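You operate a simulated robot arm through the tools that you are given. There is no shell and no other tool. Be economical: measure what you need, move in short steps, check, and stop when the job is done.

You are at the controls of a simulated two-armed robot. One attempt, no reset.

JOB
Carry the set one column to the cradle with both hands, clamp it and brush its dust off.
Fine: lock the clamp before brushing; stand the brush back. Set down upright: red brush. What is to be rubbed or washed off counts as gone when no trace of it is left.

The check looks at the end state, three seconds after you hand in, the way a careful person would. Anything else that was tipped, shoved, dropped, spilled or broken makes it a failure.

ROBOT AND FRAMES
Two 7-joint arms with two-finger parallel grippers on one trunk, on a base that drives. Base frame: it is fixed to the floor where the robot stands at the start and does not move with it; the origin is under the middle of the robot, x ahead of it, y to its left, z up. Readings come in mm, rad, newtons and seconds.
The left shoulder is at the start at [70, 134, 1323], the right one opposite. Places, roughly: cradle clamp [500, 200, 900]; seats of the cradle [600, 200, 800]. Payload 1.57 kg a hand.
The TCP of each hand is the grasp point between the finger pads, 30 mm short of the fingertips. In the tool frame z runs along the fingers and y along their closing line. Largest opening 80 mm; finger width 17, thickness 12; the body of the gripper, 40 by 82 mm, starts 80 mm behind the TCP.
Orientation is told as [roll, pitch, yaw] about the base's x, y, z axes, in that order, counted from this pose: with the fingers straight down and closing along the base's y, the tool's x points along the base's -x, its y along +y and its z along -z.

CONTROLS
- The arms move only by the tool send_rows. It takes "left_plan", "right_plan" or both (then of equal length, played together; a hand with none holds still); each is a list of rows, each a list of 7 numbers: the shift along the base's x, y, z in mm, then the turn, a rotation vector about the base's x, y, z in rad, then the closure, from 0 (fully open) to 1 (shut). In form: [[dx, dy, dz, wx, wy, wz, grip], ...]. A call has 1 to 12 rows; each row is the pose to reach, as a shift and turn from the pose commanded when the call began. Each row takes 0.2 s and may step no farther than 50 mm and 0.15 rad from the row before; otherwise, or with a gripper value out of range, the whole call is refused. Where a pose cannot be reached the arm comes as near as it can. A force on the tool above 80 N (or 10 N above the force at the start of the call, whichever is more), or a blocked arm, ends the call early, and 0.2 s more pass. Each finger travels about 153 mm/s and halts on what it meets, pressing with about 26 N; the grip force reading is that of the motor and also rises with nothing between the fingers. The clock runs only during rows and for 0.2 s after the last one: add rows that repeat a pose to give the fingers time. It gives the time, the measured TCP pose, the force on the tool (base axes), the opening and the grip force at its end, in the units of the frame above (readings bear some noise), with the torque about the TCP (base axes, N m) and any sound that the robot's microphone picked up.
- Cameras (640 x 400 px; columns grow to the right, rows downward): "scene" is now at [131.8, -25.3, 1546.6]; the picture's right is [-0.30, -0.96, 0.00], its down [-0.60, 0.19, -0.78] and it looks along [0.74, -0.23, -0.63] (base axes); focal length 214 px, centre (320, 200). "left" rides on the left gripper at [72, 7, -122] in its tool frame; the picture's right is [-0.09, 1.00, 0.00], its down [-0.84, -0.08, -0.54] and it looks along [-0.54, -0.05, 0.84] (tool axes); focal length 238 px, centre (320, 200). "right" rides on the right gripper at [72, -7, -122] in its tool frame; the picture's right is [0.09, 1.00, 0.00], its down [-0.84, 0.08, -0.54] and it looks along [-0.54, 0.05, 0.84] (tool axes); focal length 238 px, centre (320, 200). There is no depth. A picture from a camera that has moved, and an enlarged one, comes with that camera's place and axes in the base frame and with its lens.
- grab_frame(camera): a new picture of that camera. It takes no simulated time.
- lift_body(by): slides the trunk up (or, below 0, down) by that many mm; the arms and the scene camera ride with it, the base frame stays. It gives what a move gives, with no picture.
- roll_base(legs): drives the robot by 1 to 6 legs, each [ahead, left, turn to the left] in mm, mm and rad, along the robot's own axes; the way and the turn of a leg run together, so that a leg with both is an arc; at most 1500 mm and 3.142 rad a leg. The arms and the cameras ride along, it lands a little off, and it stops where it bumps. It gives what a move gives.
- aim_head(pan, tilt): turns the head with the scene camera to pan (to the left, within 1.501 rad either way) and tilt (down, from -0.506 to 1.204), counted from straight ahead of the robot. It gives what a move gives.
- close_up(camera, box): a new picture of the part [left, top, right, bottom] of that camera's present view, enlarged. It takes no simulated time.
- job_done(): hands the job in; it is judged then, once.

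Go step by step. Nothing tells you exact positions but the pictures and the camera data: compare them with the known pose of the tool, close in by small moves and look again before you grip or let go. The budget is 120 turns and 108 pictures, counting those below and the enlarged ones. Unless the task says otherwise, let go and move clear before handing in, and close with one line.

The tools are called as name(argument=value, ...) on one line, values as JSON. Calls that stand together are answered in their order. send_rows: Moves the arms, as the interface text tells. Its arguments: {"type":"object","properties":{"left_plan":{"type":"array"},"right_plan":{"type":"array"}},"required":[]} The other tools are called the same way: lift_body (by) slides the trunk up or down; roll_base (legs) drives the base; aim_head (pan, tilt) turns the head that bears the scene camera; grab_frame (camera) takes a picture; close_up (camera, box) takes an enlarged picture of a part of a camera's view; job_done () hands the job in.

At the start:

```text
time: 0.0
left_position: [325.4, 51.3, 1469.5]
left_ee_rot: [0.001, 0.001, 0.001]
left_force: [0.5, -1.1, 0.2]
left_ft_torque: [-0.01, 0.0, 0.0]
left_gripper_width: 79.9
left_gripper_force: 0.1
right_position: [401.3, -298.4, 1457.1]
right_ee_rot: [-0.001, 0.002, -0.001]
right_force: [-0.2, 0.2, 0.1]
right_ft_torque: [0.01, 0.0, -0.01]
right_gripper_width: 79.9
right_gripper_force: 0.0
trunk travel left (down, up): [-897.0, 43.0]
robot x, y, heading: [-1.4, -2.9, 0.001]
head pan, tilt: [-0.3, 0.682]
```

scene: 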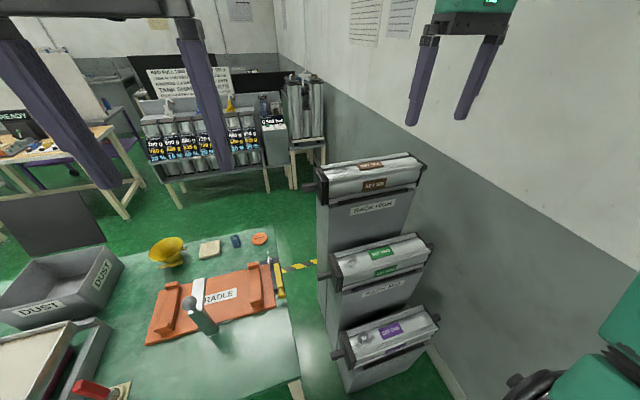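
right: 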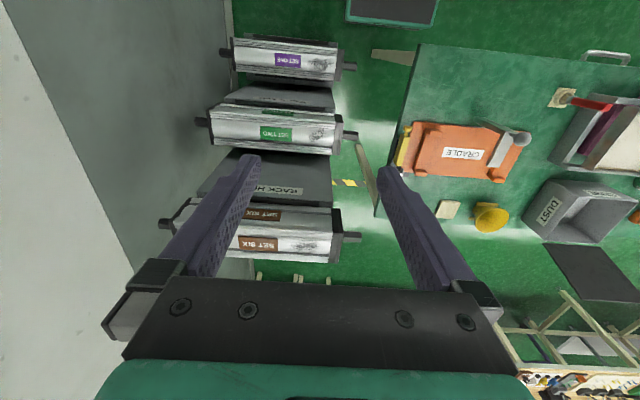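
left: 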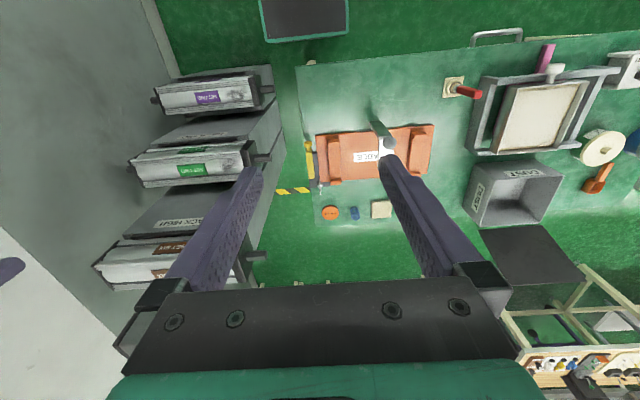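

I see three racked columns on the right (set six, set two, set one nearest) and the table with the cradle on the left. I'll look closer before planning.

close_up(camera="scene", box=[300, 140, 460, 400])

close_up(camera="scene", box=[0, 220, 320, 400])

close_up(camera="left", box=[280, 40, 480, 240])

close_up(camera="right", box=[200, 20, 380, 140])

```text
1.54 times, centred on (380, 270) of scene
camera zoom: at [131.8, -25.3, 1546.6], right [-0.3, -0.96, 0.0], down [-0.6, 0.19, -0.78], along [0.74, -0.23, -0.63], focal length 330 px, centre (228, 92)
```

zoom: 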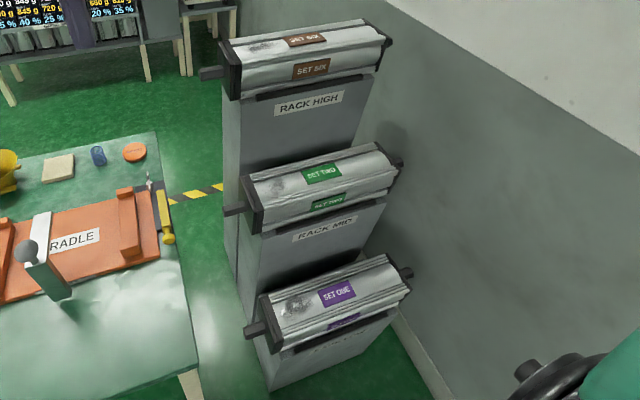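

```text
2.00 times, centred on (160, 310) of scene
camera zoom: at [131.8, -25.3, 1546.6], right [-0.3, -0.96, 0.0], down [-0.6, 0.19, -0.78], along [0.74, -0.23, -0.63], focal length 429 px, centre (640, -20)
```

zoom: 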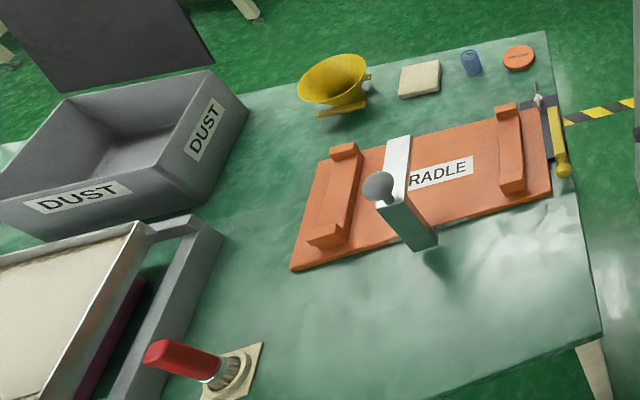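

```text
2.00 times, centred on (380, 140) of left
camera zoom: at [254.3, 58.8, 1591.6], right [0.09, 1.0, 0.0], down [0.84, -0.08, 0.54], along [0.54, -0.05, -0.84], focal length 477 px, centre (200, 320)
```

zoom: 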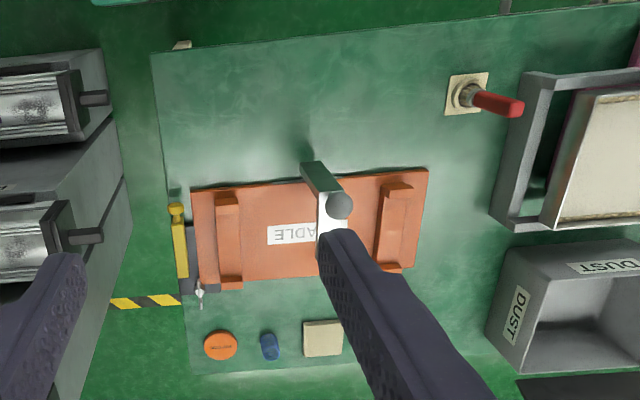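

```text
3.33 times, centred on (290, 80) of right
camera zoom: at [329.4, -304.3, 1579.0], right [-0.09, 1.0, 0.0], down [0.84, 0.08, 0.54], along [0.54, 0.05, -0.84], focal length 794 px, centre (420, 600)
```

zoom: 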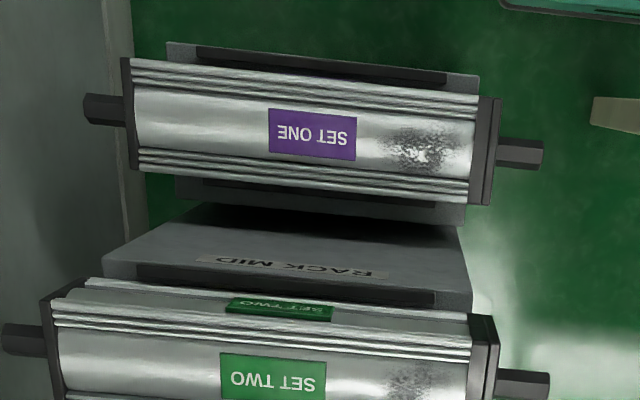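

Set one lies low at about [382, -440, 480] along y with hex stubs near y -178 and -699. First I turn both hands to close along x and spread them, while they're high and free.

send_rows(left_plan=[[0, 17, 0, 0, 0, -0.1428, 0], [0, 34, 0, 0, 0, -0.2856, 0], [0, 51, 0, 0, 0, -0.4284, 0], [0, 68, 0, 0, 0, -0.5712, 0], [0, 85, 0, 0, 0, -0.714, 0], [0, 102, 0, 0, 0, -0.8568, 0], [0, 119, 0, 0, 0, -0.9996, 0], [0, 136, 0, 0, 0, -1.1424, 0], [0, 153, 0, 0, 0, -1.2852, 0], [0, 170, 0, 0, 0, -1.428, 0], [0, 187, 0, 0, 0, -1.5708, 0], [0, 187, 0, 0, 0, -1.5708, 0]], right_plan=[[-6, 5, 0, 0, 0, 0.1428, 0], [-12, 10, 0, 0, 0, 0.2856, 0], [-18, 15, 0, 0, 0, 0.4284, 0], [-24, 20, 0, 0, 0, 0.5712, 0], [-30, 25, 0, 0, 0, 0.714, 0], [-36, 30, 0, 0, 0, 0.8568, 0], [-42, 35, 0, 0, 0, 0.9996, 0], [-48, 40, 0, 0, 0, 1.1424, 0], [-54, 45, 0, 0, 0, 1.2852, 0], [-60, 50, 0, 0, 0, 1.428, 0], [-66, 55, 0, 0, 0, 1.5708, 0], [-66, 55, 0, 0, 0, 1.5708, 0]])

aim_head(pan=0.3, tilt=0.9)

grab_frame(camera="scene")

```text
time: 2.6
left_position: [345.3, 223.2, 1447.6]
left_ee_rot: [0.0, 0.0, -1.572]
left_force: [0.4, -0.4, -0.1]
left_ft_torque: [0.01, 0.02, 0.0]
left_gripper_width: 80.1
left_gripper_force: 0.1
left hand out of reach, approached as far as the arm can: row 7, 8, 9, 10, 11, 12
right_position: [336.3, -242.5, 1457.0]
right_ee_rot: [0.002, -0.001, 1.571]
right_force: [-0.9, 0.3, -0.8]
right_ft_torque: [0.03, -0.01, -0.01]
right_gripper_width: 80.1
right_gripper_force: 0.1
trunk travel left (down, up): [-897.0, 43.0]
robot x, y, heading: [-2.8, -0.5, -0.0]
head pan, tilt: [-0.3, 0.682]
```

```text
time: 3.6
left_position: [344.0, 222.0, 1447.3]
left_ee_rot: [-0.002, 0.0, -1.57]
left_force: [0.3, -0.2, 0.4]
left_ft_torque: [0.01, 0.0, -0.03]
left_gripper_width: 79.9
left_gripper_force: 0.0
right_position: [336.4, -243.6, 1456.6]
right_ee_rot: [0.001, -0.002, 1.571]
right_force: [0.5, 0.1, -0.2]
right_ft_torque: [-0.02, -0.02, -0.02]
right_gripper_width: 80.0
right_gripper_force: 0.2
trunk travel left (down, up): [-897.0, 43.0]
robot x, y, heading: [-2.2, 0.6, 0.001]
head pan, tilt: [0.3, 0.901]
```

```text
100 pictures are left
camera scene: at [122.0, 22.1, 1528.9], right [0.29, -0.96, 0.0], down [-0.75, -0.23, -0.62], along [0.59, 0.18, -0.78], focal length 214 px, centre (320, 200)
```

scene: 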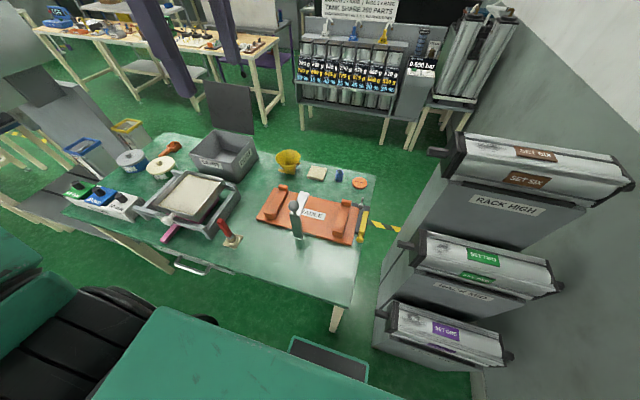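

close_up(camera="scene", box=[200, 130, 400, 270])

close_up(camera="scene", box=[360, 270, 540, 400])

```text
2.86 times, centred on (300, 200) of scene
camera zoom: at [122.0, 22.1, 1528.9], right [0.29, -0.96, 0.0], down [-0.75, -0.23, -0.62], along [0.59, 0.18, -0.78], focal length 613 px, centre (377, 200)
```

zoom: 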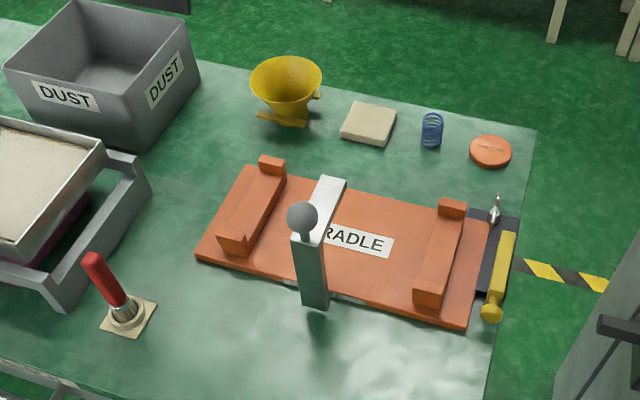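

```text
3.08 times, centred on (450, 335) of scene
camera zoom: at [122.0, 22.1, 1528.9], right [0.29, -0.96, 0.0], down [-0.75, -0.23, -0.62], along [0.59, 0.18, -0.78], focal length 660 px, centre (-80, -215)
```

zoom: 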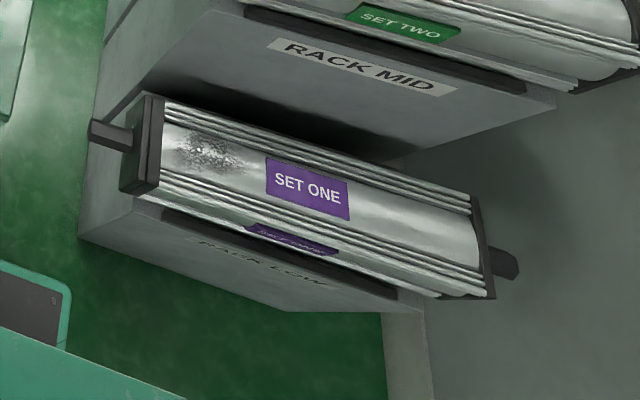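

I'll strafe right to face rack low and look with fresh viewpoints.

roll_base(legs=[[-60, -400, 0]])

aim_head(pan=-0.1, tilt=1.1)

grab_frame(camera="scene")

grab_frame(camera="right")

grab_frame(camera="left")

```text
time: 6.3
left_position: [284.1, -157.3, 1444.1]
left_ee_rot: [0.0, -0.017, -1.572]
left_force: [0.7, 0.6, -0.5]
left_ft_torque: [-0.04, -0.02, -0.01]
left_gripper_width: 80.2
left_gripper_force: 0.1
right_position: [276.1, -621.1, 1460.1]
right_ee_rot: [0.002, 0.017, 1.568]
right_force: [-0.2, 0.1, -0.3]
right_ft_torque: [0.0, 0.02, 0.04]
right_gripper_width: 79.9
right_gripper_force: 0.1
trunk travel left (down, up): [-897.0, 43.0]
robot x, y, heading: [-60.4, -397.8, -0.003]
head pan, tilt: [0.3, 0.901]
stopped in leg 1: the robot was blocked; the commanded pose is now the measured one
```

```text
time: 7.1
left_position: [285.6, -156.0, 1443.0]
left_ee_rot: [0.001, -0.018, -1.573]
left_force: [0.4, 0.3, 0.4]
left_ft_torque: [-0.01, 0.0, -0.01]
left_gripper_width: 80.0
left_gripper_force: 0.0
right_position: [275.0, -619.8, 1460.6]
right_ee_rot: [0.001, 0.019, 1.57]
right_force: [-0.2, 0.1, -0.7]
right_ft_torque: [0.02, 0.01, 0.0]
right_gripper_width: 79.9
right_gripper_force: 0.1
trunk travel left (down, up): [-897.0, 43.0]
robot x, y, heading: [-62.3, -401.0, -0.004]
head pan, tilt: [-0.099, 1.1]
```

```text
97 pictures are left
camera scene: at [53.3, -383.1, 1514.9], right [-0.1, -0.99, 0.02], down [-0.89, 0.08, -0.45], along [0.45, -0.06, -0.89], focal length 214 px, centre (320, 200)
```

scene: 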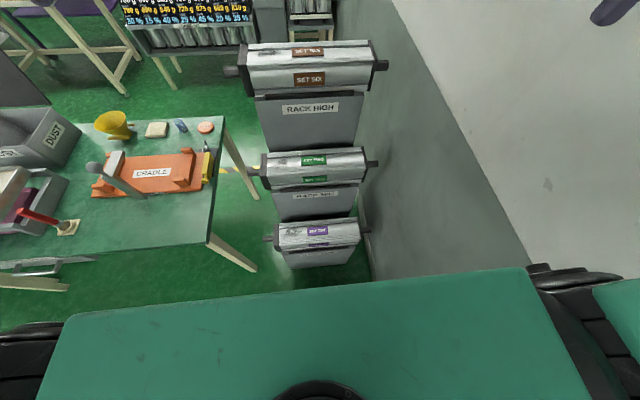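

```text
96 pictures are left
camera right: at [282.1, -689.9, 1583.7], right [-1.0, -0.09, 0.0], down [-0.07, 0.85, 0.53], along [-0.05, 0.52, -0.85], focal length 238 px, centre (320, 200)
```

right: 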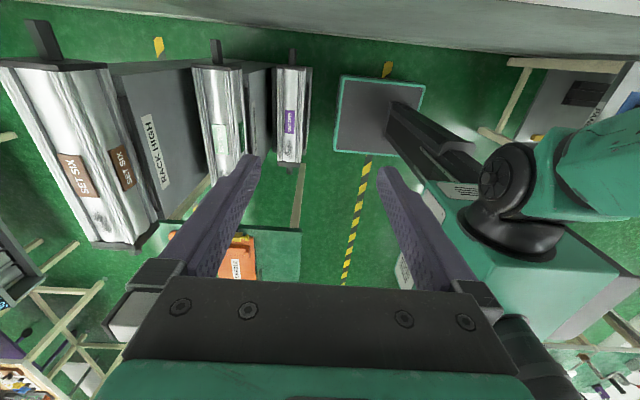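

```text
95 pictures are left
camera left: at [292.8, -82.3, 1564.7], right [1.0, -0.09, 0.0], down [-0.08, -0.83, 0.56], along [-0.05, -0.55, -0.83], focal length 238 px, centre (320, 200)
```

left: 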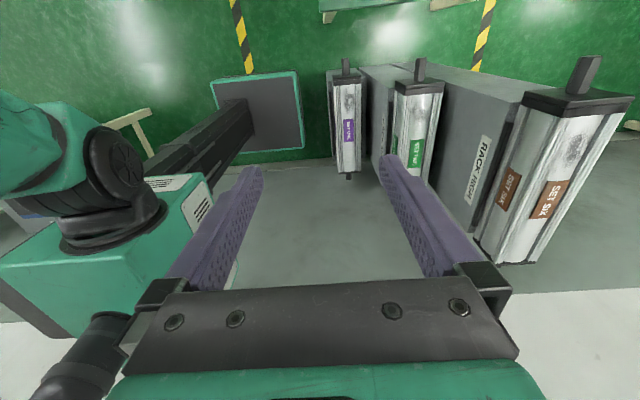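

close_up(camera="scene", box=[80, 120, 240, 220])

close_up(camera="scene", box=[240, 190, 400, 290])

```text
4.00 times, centred on (160, 170) of scene
camera zoom: at [53.3, -383.1, 1514.9], right [-0.1, -0.99, 0.02], down [-0.89, 0.08, -0.45], along [0.45, -0.06, -0.89], focal length 858 px, centre (960, 320)
```

zoom: 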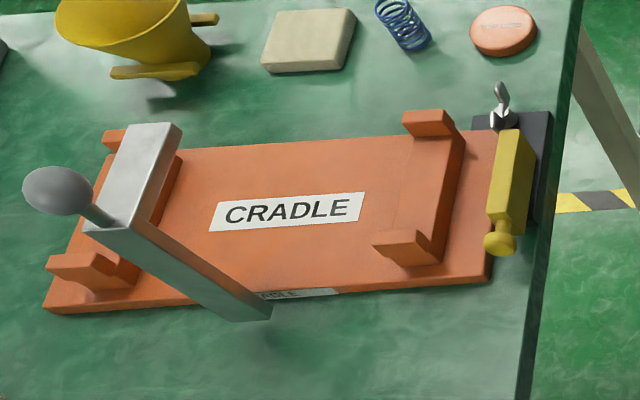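

```text
4.00 times, centred on (320, 240) of scene
camera zoom: at [53.3, -383.1, 1514.9], right [-0.1, -0.99, 0.02], down [-0.89, 0.08, -0.45], along [0.45, -0.06, -0.89], focal length 858 px, centre (320, 40)
```

zoom: 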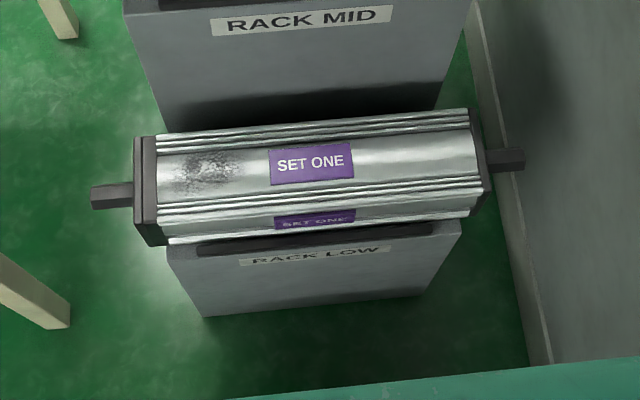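

The cradle has lugged saddles and the grey clamp post's arm hangs over it (top about z 950), so I want to understand the clamp before carrying. I'll roll to the table and look close.

roll_base(legs=[[0, 600, 0]])

lift_body(by=-330)

grab_frame(camera="scene")

grab_frame(camera="right")

grab_frame(camera="left")

```text
time: 10.5
left_position: [289.3, 414.9, 1448.9]
left_ee_rot: [0.0, 0.001, -1.583]
left_force: [0.3, 0.0, 0.0]
left_ft_torque: [0.01, 0.0, 0.0]
left_gripper_width: 80.0
left_gripper_force: 0.1
right_position: [275.1, -49.2, 1457.4]
right_ee_rot: [-0.001, -0.003, 1.556]
right_force: [0.8, -0.1, 0.1]
right_ft_torque: [-0.02, -0.02, -0.02]
right_gripper_width: 80.2
right_gripper_force: 0.0
trunk travel left (down, up): [-897.0, 43.0]
robot x, y, heading: [-60.1, 198.7, -0.013]
head pan, tilt: [-0.099, 1.1]
```

```text
time: 13.8
left_position: [290.3, 416.3, 1119.3]
left_ee_rot: [0.001, 0.0, -1.58]
left_force: [-0.3, 0.1, 0.1]
left_ft_torque: [0.02, -0.02, 0.0]
left_gripper_width: 80.2
left_gripper_force: 0.0
right_position: [275.3, -46.4, 1126.6]
right_ee_rot: [0.0, 0.002, 1.556]
right_force: [-0.4, 0.4, 0.0]
right_ft_torque: [-0.01, -0.01, -0.05]
right_gripper_width: 80.1
right_gripper_force: 0.2
trunk travel left (down, up): [-567.0, 373.0]
robot x, y, heading: [-55.1, 198.0, -0.013]
head pan, tilt: [-0.099, 1.1]
```

```text
92 pictures are left
camera scene: at [55.4, 192.0, 1185.1], right [-0.11, -0.99, 0.0], down [-0.89, 0.1, -0.45], along [0.45, -0.05, -0.89], focal length 214 px, centre (320, 200)
```

scene: 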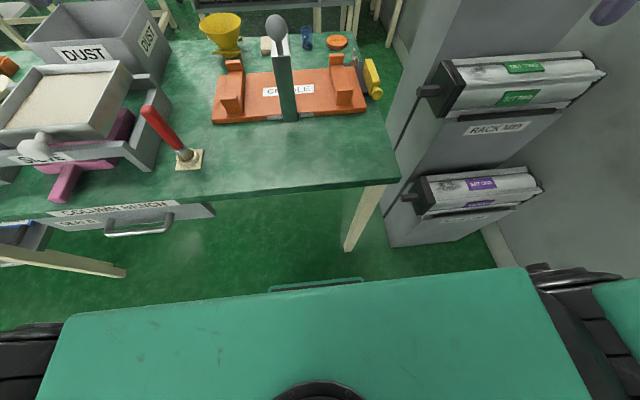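

```text
91 pictures are left
camera right: at [280.6, -118.7, 1248.9], right [-1.0, -0.08, 0.0], down [-0.07, 0.84, 0.54], along [-0.04, 0.54, -0.84], focal length 238 px, centre (320, 200)
```

right: 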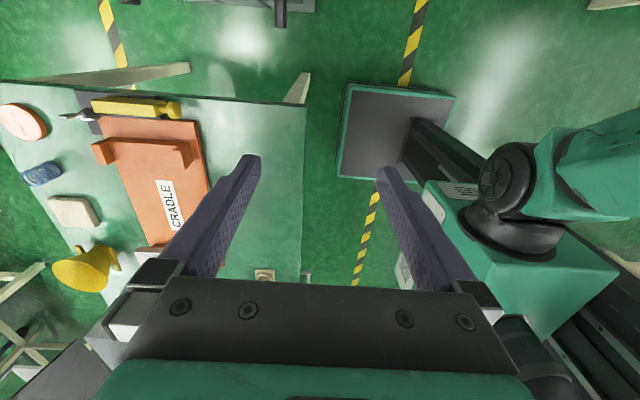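

```text
90 pictures are left
camera left: at [298.2, 489.2, 1240.4], right [0.99, -0.1, 0.0], down [-0.09, -0.84, 0.54], along [-0.06, -0.54, -0.84], focal length 238 px, centre (320, 200)
```

left: 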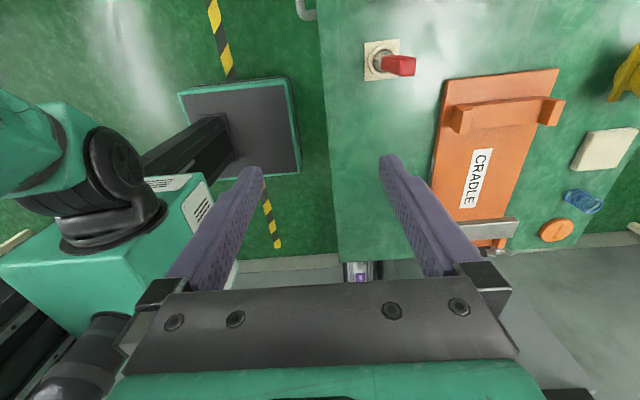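

close_up(camera="scene", box=[200, 0, 400, 140])

close_up(camera="scene", box=[0, 60, 220, 220])

close_up(camera="left", box=[340, 30, 620, 260])

```text
2.86 times, centred on (300, 70) of scene
camera zoom: at [55.4, 192.0, 1185.1], right [-0.11, -0.99, 0.0], down [-0.89, 0.1, -0.45], along [0.45, -0.05, -0.89], focal length 613 px, centre (377, 571)
```

zoom: 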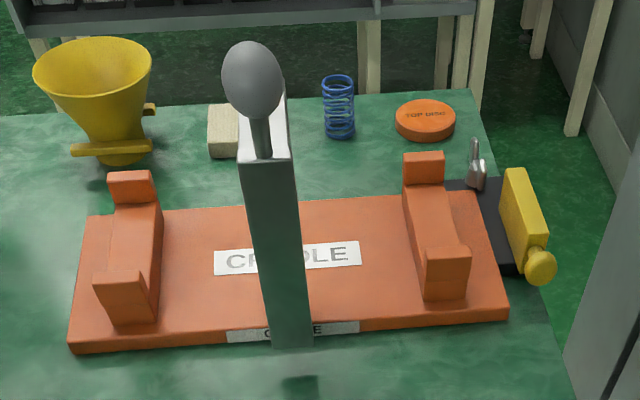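

```text
2.50 times, centred on (110, 140) of scene
camera zoom: at [55.4, 192.0, 1185.1], right [-0.11, -0.99, 0.0], down [-0.89, 0.1, -0.45], along [0.45, -0.05, -0.89], focal length 536 px, centre (845, 350)
```

zoom: 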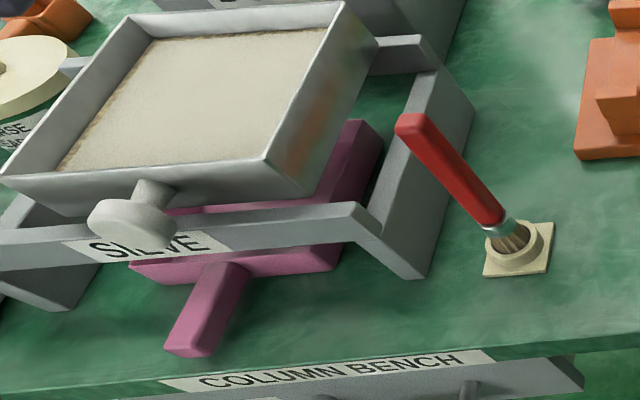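

```text
1.74 times, centred on (480, 145) of left
camera zoom: at [298.2, 489.2, 1240.4], right [0.99, -0.1, 0.0], down [-0.09, -0.84, 0.54], along [-0.06, -0.54, -0.84], focal length 414 px, centre (42, 296)
```

zoom: 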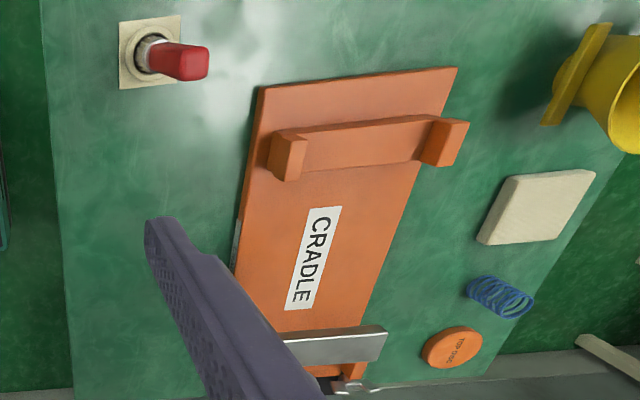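

The brush stands in its cup at about [410, 385]; the clamp needs a side view. I'll go to the rack, lower the trunk there, and look at the clamp from the side at low height.

roll_base(legs=[[0, -585, 0.013]])

lift_body(by=-270)

aim_head(pan=0.85, tilt=0.2)

grab_frame(camera="scene")

grab_frame(camera="right")

grab_frame(camera="left")

```text
time: 17.1
left_position: [282.9, -157.9, 1118.0]
left_ee_rot: [0.0, -0.001, -1.58]
left_force: [0.0, 0.3, -0.6]
left_ft_torque: [-0.01, -0.03, -0.02]
left_gripper_width: 80.0
left_gripper_force: 0.1
right_position: [270.8, -622.3, 1128.1]
right_ee_rot: [-0.001, 0.003, 1.561]
right_force: [0.0, 0.0, 0.4]
right_ft_torque: [0.01, 0.05, 0.04]
right_gripper_width: 79.8
right_gripper_force: 0.1
trunk travel left (down, up): [-567.0, 373.0]
robot x, y, heading: [-64.5, -379.3, -0.013]
head pan, tilt: [-0.099, 1.1]
```

```text
time: 19.8
left_position: [282.4, -156.9, 846.4]
left_ee_rot: [0.0, -0.005, -1.58]
left_force: [0.5, 0.4, 0.2]
left_ft_torque: [0.01, 0.01, 0.01]
left_gripper_width: 80.2
left_gripper_force: 0.2
right_position: [270.4, -621.3, 857.5]
right_ee_rot: [-0.002, 0.004, 1.563]
right_force: [-0.3, 0.0, 0.4]
right_ft_torque: [-0.03, 0.0, -0.02]
right_gripper_width: 80.3
right_gripper_force: 0.0
trunk travel left (down, up): [-297.0, 643.0]
robot x, y, heading: [-63.9, -378.6, -0.006]
head pan, tilt: [-0.099, 1.1]
```

```text
time: 21.1
left_position: [284.1, -156.9, 846.5]
left_ee_rot: [0.0, -0.006, -1.579]
left_force: [0.6, -0.8, 0.1]
left_ft_torque: [-0.04, -0.04, -0.02]
left_gripper_width: 80.0
left_gripper_force: 0.0
right_position: [270.7, -621.5, 857.9]
right_ee_rot: [0.0, 0.005, 1.562]
right_force: [0.4, -0.1, 0.5]
right_ft_torque: [0.02, 0.01, 0.0]
right_gripper_width: 80.2
right_gripper_force: 0.1
trunk travel left (down, up): [-297.0, 643.0]
robot x, y, heading: [-63.9, -381.0, -0.006]
head pan, tilt: [0.85, 0.201]
```

```text
86 pictures are left
camera scene: at [48.8, -306.4, 990.0], right [0.75, -0.67, 0.0], down [-0.13, -0.15, -0.98], along [0.65, 0.73, -0.2], focal length 214 px, centre (320, 200)
```

scene: 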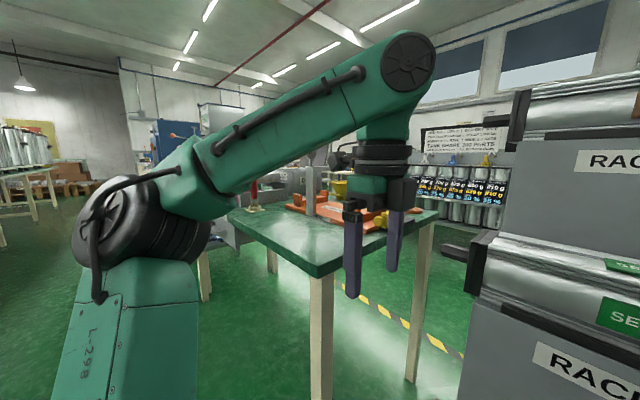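

```text
85 pictures are left
camera right: at [276.1, -692.3, 980.2], right [-1.0, -0.08, 0.0], down [-0.07, 0.84, 0.54], along [-0.05, 0.54, -0.84], focal length 238 px, centre (320, 200)
```

right: 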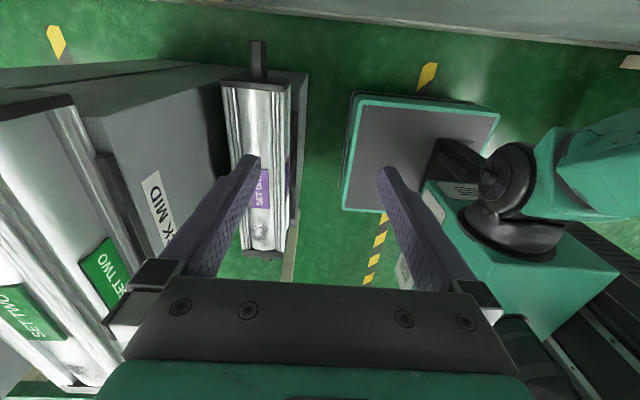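

```text
84 pictures are left
camera left: at [290.9, -84.4, 969.0], right [0.99, -0.1, 0.0], down [-0.08, -0.83, 0.55], along [-0.05, -0.54, -0.84], focal length 238 px, centre (320, 200)
```

left: 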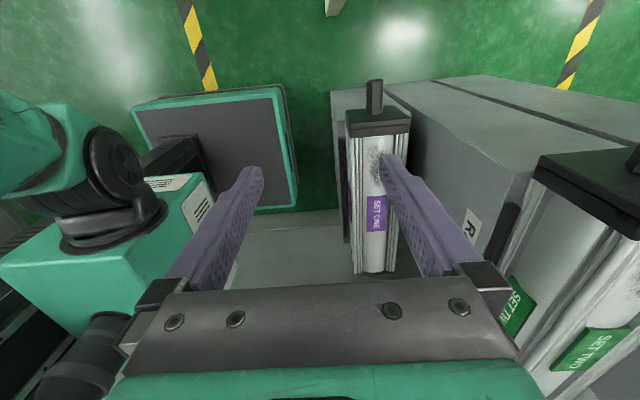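

close_up(camera="scene", box=[220, 140, 420, 260])

```text
3.20 times, centred on (320, 200) of scene
camera zoom: at [48.8, -306.4, 990.0], right [0.75, -0.67, 0.0], down [-0.13, -0.15, -0.98], along [0.65, 0.73, -0.2], focal length 686 px, centre (320, 200)
```

zoom: 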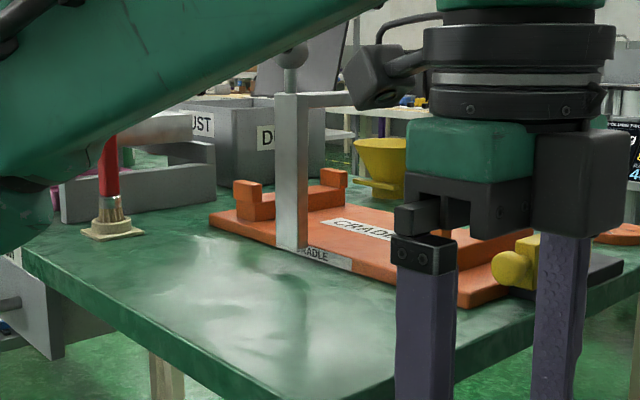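

The clamp is an upright post with a flat arm and a ball handle on top. I'll go back to the table, grip the ball gently with the left hand and feel which way it moves.

lift_body(by=310)

roll_base(legs=[[60, 400, 0]])

aim_head(pan=0.5, tilt=0.6)

send_rows(left_plan=[[30, 0, 0, 0, 0, 0, 0], [60, 0, 0, 0, 0, 0, 0], [90, 0, 0, 0, 0, 0, 0], [120, 0, 0, 0, 0, 0, 0]])

grab_frame(camera="left")

grab_frame(camera="scene")

```text
time: 24.1
left_position: [282.7, -156.6, 1158.9]
left_ee_rot: [-0.001, -0.002, -1.579]
left_force: [-0.6, -0.6, -1.4]
left_ft_torque: [0.04, 0.03, 0.03]
left_gripper_width: 79.9
left_gripper_force: 0.0
right_position: [270.0, -620.5, 1168.2]
right_ee_rot: [0.001, 0.005, 1.562]
right_force: [-0.9, 0.2, 0.8]
right_ft_torque: [0.0, -0.04, 0.02]
right_gripper_width: 80.0
right_gripper_force: 0.1
trunk travel left (down, up): [-607.0, 333.0]
robot x, y, heading: [-69.0, -377.3, -0.007]
head pan, tilt: [0.85, 0.201]
```

```text
time: 26.7
left_position: [348.1, 240.7, 1158.5]
left_ee_rot: [0.003, 0.001, -1.583]
left_force: [0.4, -0.1, 0.6]
left_ft_torque: [0.0, 0.0, 0.02]
left_gripper_width: 80.0
left_gripper_force: 0.0
right_position: [333.6, -223.4, 1166.9]
right_ee_rot: [0.001, 0.001, 1.558]
right_force: [1.4, -0.6, -0.2]
right_ft_torque: [-0.04, 0.03, -0.02]
right_gripper_width: 80.0
right_gripper_force: 0.1
trunk travel left (down, up): [-607.0, 333.0]
robot x, y, heading: [1.9, 22.1, -0.014]
head pan, tilt: [0.85, 0.201]
```

```text
time: 27.5
left_position: [348.5, 241.5, 1158.3]
left_ee_rot: [0.001, 0.0, -1.583]
left_force: [-0.1, -0.9, 0.6]
left_ft_torque: [0.01, 0.0, -0.03]
left_gripper_width: 79.8
left_gripper_force: 0.1
right_position: [333.7, -223.6, 1167.3]
right_ee_rot: [0.0, 0.001, 1.557]
right_force: [-0.5, -0.4, 0.2]
right_ft_torque: [0.03, 0.01, -0.03]
right_gripper_width: 80.0
right_gripper_force: 0.0
trunk travel left (down, up): [-607.0, 333.0]
robot x, y, heading: [0.8, 24.9, -0.013]
head pan, tilt: [0.499, 0.6]
```

```text
time: 28.5
left_position: [468.8, 242.6, 1158.3]
left_ee_rot: [-0.001, -0.001, -1.585]
left_force: [0.1, -0.2, 0.2]
left_ft_torque: [0.02, 0.0, -0.01]
left_gripper_width: 80.0
left_gripper_force: 0.0
right_position: [335.4, -224.6, 1166.1]
right_ee_rot: [0.003, -0.001, 1.557]
right_force: [0.8, 0.6, -0.3]
right_ft_torque: [0.0, 0.02, -0.02]
right_gripper_width: 80.0
right_gripper_force: 0.0
trunk travel left (down, up): [-607.0, 333.0]
robot x, y, heading: [2.1, 23.2, -0.008]
head pan, tilt: [0.499, 0.6]
```

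```text
82 pictures are left
camera left: at [477.4, 313.4, 1279.3], right [0.99, -0.11, 0.0], down [-0.09, -0.84, 0.54], along [-0.06, -0.54, -0.84], focal length 238 px, centre (320, 200)
```

left: 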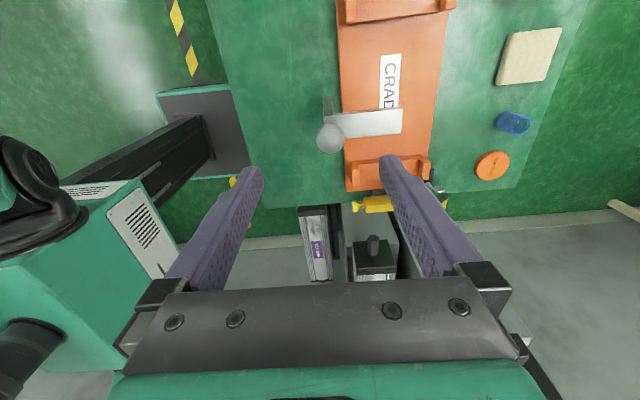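

```text
81 pictures are left
camera scene: at [131.2, 63.9, 1263.5], right [0.47, -0.88, 0.0], down [-0.5, -0.26, -0.82], along [0.73, 0.39, -0.57], focal length 214 px, centre (320, 200)
```

scene: 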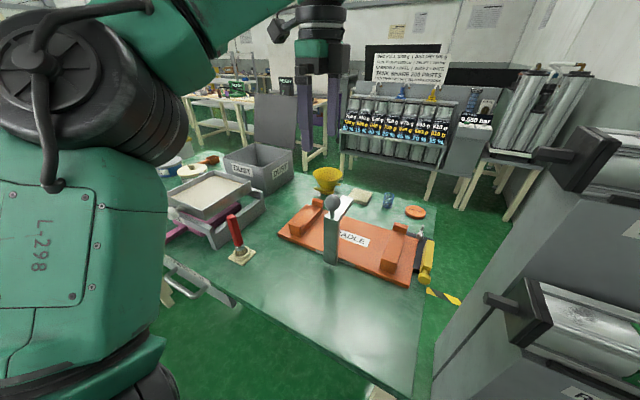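

Ball at about [478, 221, 1000]. Lowering the left hand around it and closing.

send_rows(left_plan=[[9, -22, -10, 0, 0, 0.01, 0], [9, -22, -45, 0, 0, 0.01, 0], [9, -22, -85, 0, 0, 0.01, 0], [9, -22, -125, 0, 0, 0.01, 0], [9, -22, -153, 0, 0, 0.01, 0]])

grab_frame(camera="left")

close_up(camera="scene", box=[240, 100, 440, 260])

```text
time: 29.7
left_position: [476.4, 220.8, 1007.7]
left_ee_rot: [0.002, -0.002, -1.572]
left_force: [-0.2, -0.2, 0.6]
left_ft_torque: [0.0, 0.01, 0.04]
left_gripper_width: 80.1
left_gripper_force: 0.0
right_position: [333.6, -222.1, 1167.2]
right_ee_rot: [-0.001, 0.001, 1.556]
right_force: [0.0, 0.6, -0.1]
right_ft_torque: [-0.04, -0.02, -0.01]
right_gripper_width: 79.9
right_gripper_force: 0.0
trunk travel left (down, up): [-607.0, 333.0]
robot x, y, heading: [-0.1, 23.6, -0.011]
head pan, tilt: [0.499, 0.6]
```

```text
80 pictures are left
camera left: at [483.8, 293.4, 1128.9], right [1.0, -0.09, 0.0], down [-0.08, -0.84, 0.54], along [-0.05, -0.54, -0.84], focal length 238 px, centre (320, 200)
```

left: 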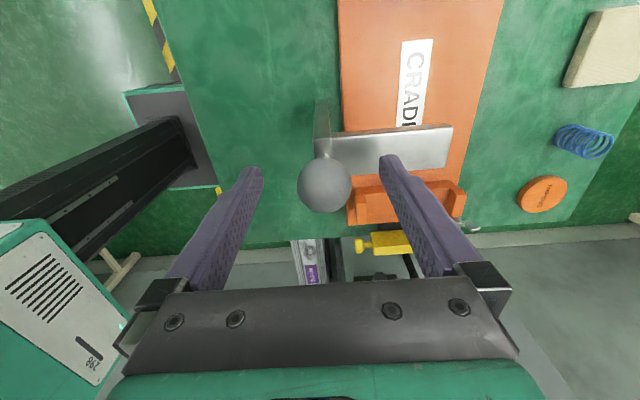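

```text
2.50 times, centred on (340, 180) of scene
camera zoom: at [129.4, 65.9, 1263.7], right [0.47, -0.88, 0.0], down [-0.5, -0.26, -0.82], along [0.73, 0.39, -0.57], focal length 536 px, centre (270, 250)
```

zoom: 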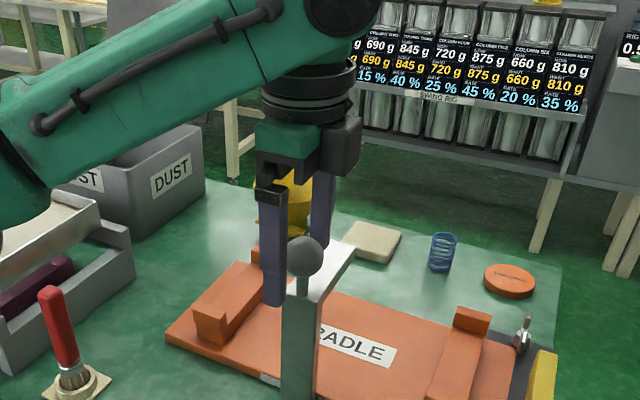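

send_rows(left_plan=[[1, 1, -9, 0, 0, 0, 0], [1, 1, -9, 0, 0, 0, 1], [1, 1, -9, 0, 0, 0, 1], [1, 1, -9, 0, 0, 0, 1]])

send_rows(left_plan=[[-5, 0, 0, 0, 0, 0, 1], [-10, 0, 0, 0, 0, 0, 1], [-15, 0, 0, 0, 0, 0, 1], [-15, 0, 0, 0, 0, 0, 1]])

grab_frame(camera="left")

```text
time: 30.7
left_position: [478.1, 221.2, 997.4]
left_ee_rot: [0.001, -0.002, -1.571]
left_force: [-0.2, -0.1, -1.1]
left_ft_torque: [-0.17, -0.1, 0.11]
left_gripper_width: 35.0
left_gripper_force: 41.9
right_position: [334.1, -223.3, 1167.2]
right_ee_rot: [-0.001, -0.001, 1.557]
right_force: [-0.4, -0.9, -0.1]
right_ft_torque: [-0.02, -0.02, 0.01]
right_gripper_width: 80.1
right_gripper_force: 0.0
trunk travel left (down, up): [-607.0, 333.0]
robot x, y, heading: [3.5, 24.0, -0.013]
head pan, tilt: [0.499, 0.6]
```

```text
time: 31.7
left_position: [463.6, 220.5, 995.9]
left_ee_rot: [0.001, 0.001, -1.574]
left_force: [3.3, 3.2, 2.2]
left_ft_torque: [0.2, -0.41, -0.08]
left_gripper_width: 34.7
left_gripper_force: 42.6
right_position: [334.4, -221.7, 1166.4]
right_ee_rot: [0.0, 0.001, 1.556]
right_force: [-0.7, 0.8, -0.6]
right_ft_torque: [-0.02, -0.04, 0.01]
right_gripper_width: 80.2
right_gripper_force: 0.1
trunk travel left (down, up): [-607.0, 333.0]
robot x, y, heading: [2.6, 23.3, -0.012]
head pan, tilt: [0.499, 0.6]
```

```text
78 pictures are left
camera left: at [471.2, 293.6, 1118.3], right [1.0, -0.09, 0.0], down [-0.08, -0.84, 0.54], along [-0.05, -0.54, -0.84], focal length 238 px, centre (320, 200)
```

left: 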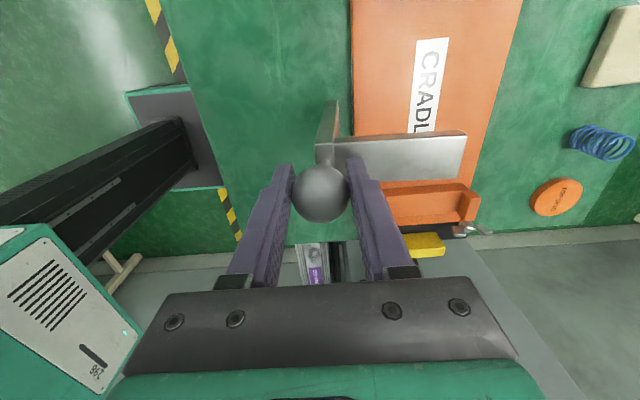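

close_up(camera="scene", box=[240, 120, 440, 280])

```text
2.50 times, centred on (340, 200) of scene
camera zoom: at [129.8, 65.6, 1263.6], right [0.47, -0.88, 0.0], down [-0.5, -0.26, -0.82], along [0.73, 0.39, -0.57], focal length 536 px, centre (270, 200)
```

zoom: 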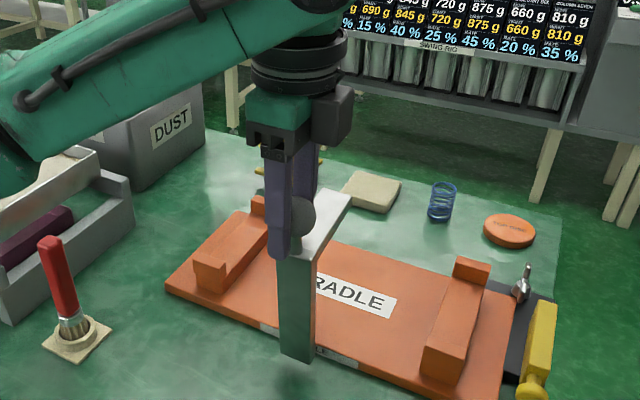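

send_rows(left_plan=[[-6, 0, -1, 0, 0, 0, 1], [-12, 0, -2, 0, 0, 0, 1], [-18, 0, -3, 0, 0, 0, 1], [-24, 0, -4, 0, 0, 0, 1], [-24, 0, -4, 0, 0, 0, 1]])

close_up(camera="scene", box=[240, 120, 440, 280])

```text
time: 32.9
left_position: [439.1, 221.9, 991.7]
left_ee_rot: [-0.001, -0.002, -1.575]
left_force: [2.4, 1.1, 0.8]
left_ft_torque: [-0.05, -0.35, -0.02]
left_gripper_width: 35.1
left_gripper_force: 42.2
right_position: [334.7, -222.5, 1167.2]
right_ee_rot: [0.0, 0.001, 1.559]
right_force: [1.2, -0.5, 0.1]
right_ft_torque: [0.01, -0.04, -0.02]
right_gripper_width: 79.8
right_gripper_force: 0.1
trunk travel left (down, up): [-607.0, 333.0]
robot x, y, heading: [1.3, 25.7, -0.014]
head pan, tilt: [0.499, 0.6]
```

```text
2.50 times, centred on (340, 200) of scene
camera zoom: at [129.6, 65.2, 1263.6], right [0.47, -0.88, 0.0], down [-0.5, -0.26, -0.82], along [0.73, 0.39, -0.57], focal length 536 px, centre (270, 200)
```

zoom: 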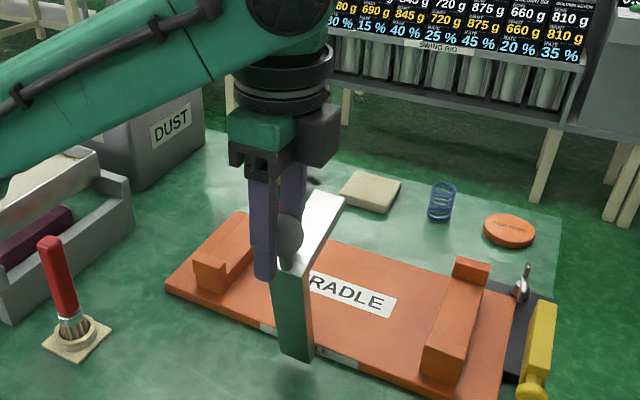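

The whole lever hinges at the base, tipping toward the robot. I continue back along the arc, turning the hand with it.

send_rows(left_plan=[[-10, 0, -2, 0, -0.1, 0, 1], [-20, 0, -5, 0, -0.2, 0, 1], [-30, 0, -8, 0, -0.25, 0, 1], [-39, 0, -12, 0, -0.3, 0, 1], [-57, 0, -20, 0, -0.4, 0, 1], [-74, 0, -31, 0, -0.5, 0, 1], [-90, 0, -43, 0, -0.6, 0, 1], [-90, 0, -43, 0, -0.6, 0, 1]])

grab_frame(camera="scene")

```text
time: 34.7
left_position: [431.6, 181.7, 988.5]
left_ee_rot: [0.593, -0.004, -1.572]
left_force: [0.1, 0.7, -1.3]
left_ft_torque: [-0.04, 0.0, -0.01]
left_gripper_width: 0.2
left_gripper_force: 21.1
left hand out of reach, approached as far as the arm can: row 5, 6, 7, 8
right_position: [336.4, -219.8, 1165.6]
right_ee_rot: [0.002, 0.004, 1.556]
right_force: [0.4, 0.5, 0.9]
right_ft_torque: [-0.07, 0.02, 0.01]
right_gripper_width: 79.9
right_gripper_force: 0.0
trunk travel left (down, up): [-607.0, 333.0]
robot x, y, heading: [1.1, 26.1, -0.018]
head pan, tilt: [0.499, 0.6]
```

```text
75 pictures are left
camera scene: at [132.7, 68.4, 1262.9], right [0.47, -0.88, 0.0], down [-0.5, -0.27, -0.82], along [0.73, 0.38, -0.57], focal length 214 px, centre (320, 200)
```

scene: 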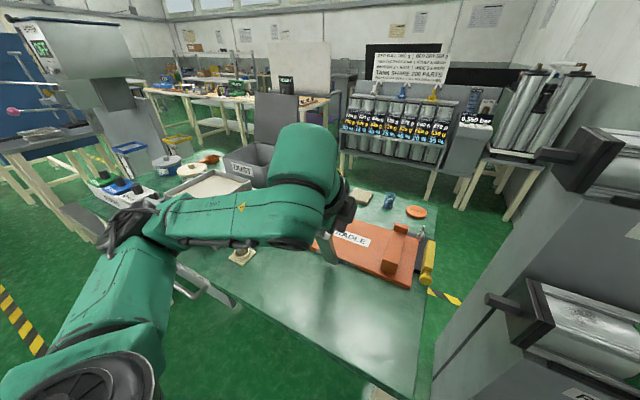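

grab_frame(camera="left")

close_up(camera="scene", box=[200, 170, 400, 290])

```text
74 pictures are left
camera left: at [368.4, 254.4, 1093.5], right [0.83, -0.09, 0.56], down [-0.37, -0.83, 0.41], along [0.43, -0.54, -0.72], focal length 238 px, centre (320, 200)
```

left: 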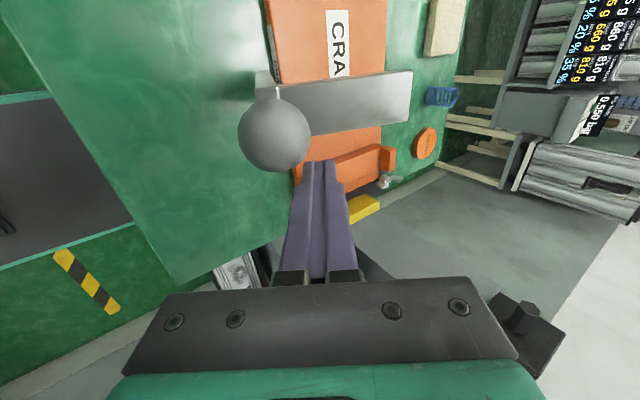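

```text
3.20 times, centred on (300, 230) of scene
camera zoom: at [132.7, 68.4, 1262.9], right [0.47, -0.88, 0.0], down [-0.5, -0.27, -0.82], along [0.73, 0.38, -0.57], focal length 686 px, centre (384, 104)
```

zoom: 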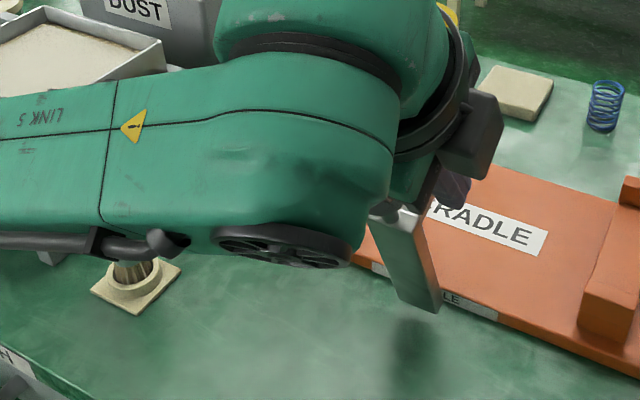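

The ball slipped out while the arm folded; the lever stays where left. I'll undo the tilt, lifting slightly, keeping clear of the ball and brush.

send_rows(left_plan=[[0, -5, 5, 0, 0.1, 0, 1], [0, -10, 10, 0, 0.2, 0, 1], [0, -10, 15, 0, 0.3, 0, 1], [0, -10, 20, 0, 0.4, 0, 1], [0, -10, 30, 0, 0.5, 0, 1], [0, -10, 50, 0, 0.6, 0, 1], [0, -10, 80, 0, 0.6, 0, 1], [0, -10, 110, 0, 0.6, 0, 0.5]])

grab_frame(camera="scene")

grab_frame(camera="left")

```text
time: 36.5
left_position: [428.0, 168.0, 1100.8]
left_ee_rot: [0.001, 0.001, -1.573]
left_force: [-0.2, 0.4, 0.3]
left_ft_torque: [-0.02, -0.03, 0.0]
left_gripper_width: 40.0
left_gripper_force: 0.0
right_position: [333.3, -224.1, 1166.9]
right_ee_rot: [0.001, -0.001, 1.557]
right_force: [-0.8, 0.1, 0.7]
right_ft_torque: [0.01, -0.02, 0.01]
right_gripper_width: 80.0
right_gripper_force: 0.1
trunk travel left (down, up): [-607.0, 333.0]
robot x, y, heading: [0.4, 24.7, -0.017]
head pan, tilt: [0.499, 0.6]
```

```text
72 pictures are left
camera scene: at [128.3, 64.3, 1263.8], right [0.47, -0.88, 0.0], down [-0.5, -0.26, -0.83], along [0.73, 0.39, -0.56], focal length 214 px, centre (320, 200)
```

scene: 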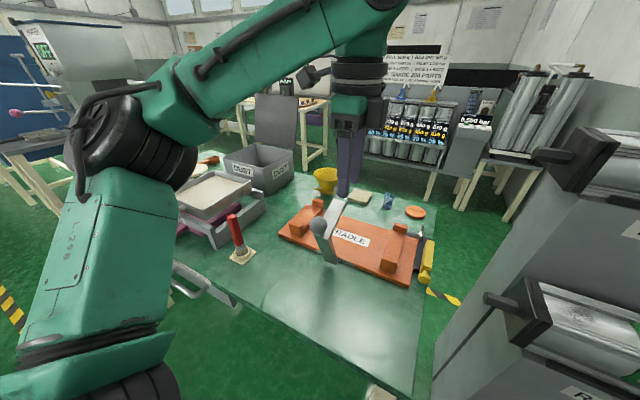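

```text
71 pictures are left
camera left: at [435.6, 239.8, 1222.8], right [1.0, -0.1, 0.0], down [-0.08, -0.84, 0.54], along [-0.05, -0.54, -0.84], focal length 238 px, centre (320, 200)
```

left: 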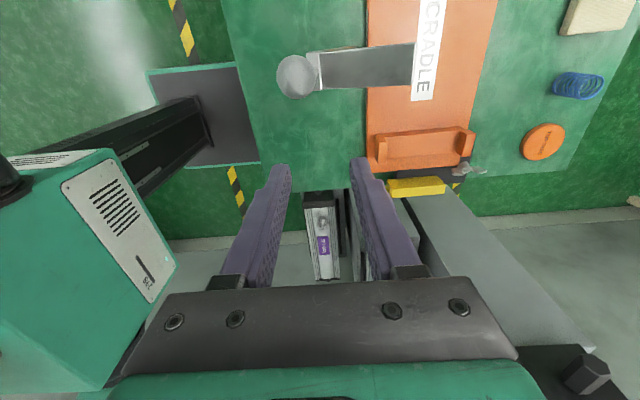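

Lever holds at about 19° open. I'll back the base a little and push the ball further toward the robot with closed fingers from behind it.

roll_base(legs=[[-80, 0, 0.017]])

send_rows(left_plan=[[30, 13, 0, 0, 0, 0, 1], [60, 26, 0, 0, 0, 0, 1], [100, 50, 0, 0, 0, 0, 1], [105, 53, -30, 0, 0, 0, 1], [105, 53, -60, 0, 0, 0, 1]])

grab_frame(camera="left")

```text
time: 37.6
left_position: [344.1, 176.1, 1099.8]
left_ee_rot: [0.001, 0.001, -1.557]
left_force: [-0.7, -0.7, 0.0]
left_ft_torque: [-0.01, -0.01, 0.01]
left_gripper_width: 40.0
left_gripper_force: 0.1
right_position: [256.9, -215.9, 1167.0]
right_ee_rot: [0.001, 0.001, 1.574]
right_force: [-0.4, -0.3, 0.8]
right_ft_torque: [0.01, -0.02, -0.01]
right_gripper_width: 79.8
right_gripper_force: 0.0
trunk travel left (down, up): [-607.0, 333.0]
robot x, y, heading: [-82.3, 26.3, 0.003]
head pan, tilt: [0.499, 0.6]
```

```text
time: 38.8
left_position: [446.8, 229.6, 1038.6]
left_ee_rot: [0.002, -0.001, -1.556]
left_force: [-0.2, 0.7, 0.4]
left_ft_torque: [0.0, -0.01, 0.02]
left_gripper_width: 0.0
left_gripper_force: 21.5
right_position: [254.9, -217.3, 1166.8]
right_ee_rot: [0.001, 0.003, 1.575]
right_force: [-0.5, 0.5, 0.0]
right_ft_torque: [-0.01, 0.02, 0.01]
right_gripper_width: 80.0
right_gripper_force: 0.1
trunk travel left (down, up): [-607.0, 333.0]
robot x, y, heading: [-79.5, 24.5, 0.008]
head pan, tilt: [0.499, 0.6]
```

```text
70 pictures are left
camera left: at [454.8, 302.4, 1160.4], right [1.0, -0.08, 0.0], down [-0.07, -0.84, 0.54], along [-0.04, -0.54, -0.84], focal length 238 px, centre (320, 200)
```

left: 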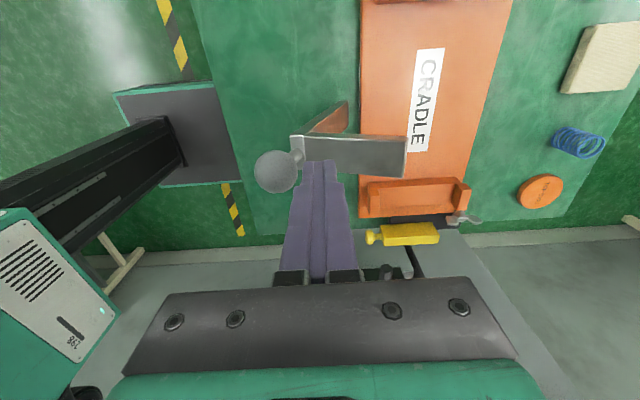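

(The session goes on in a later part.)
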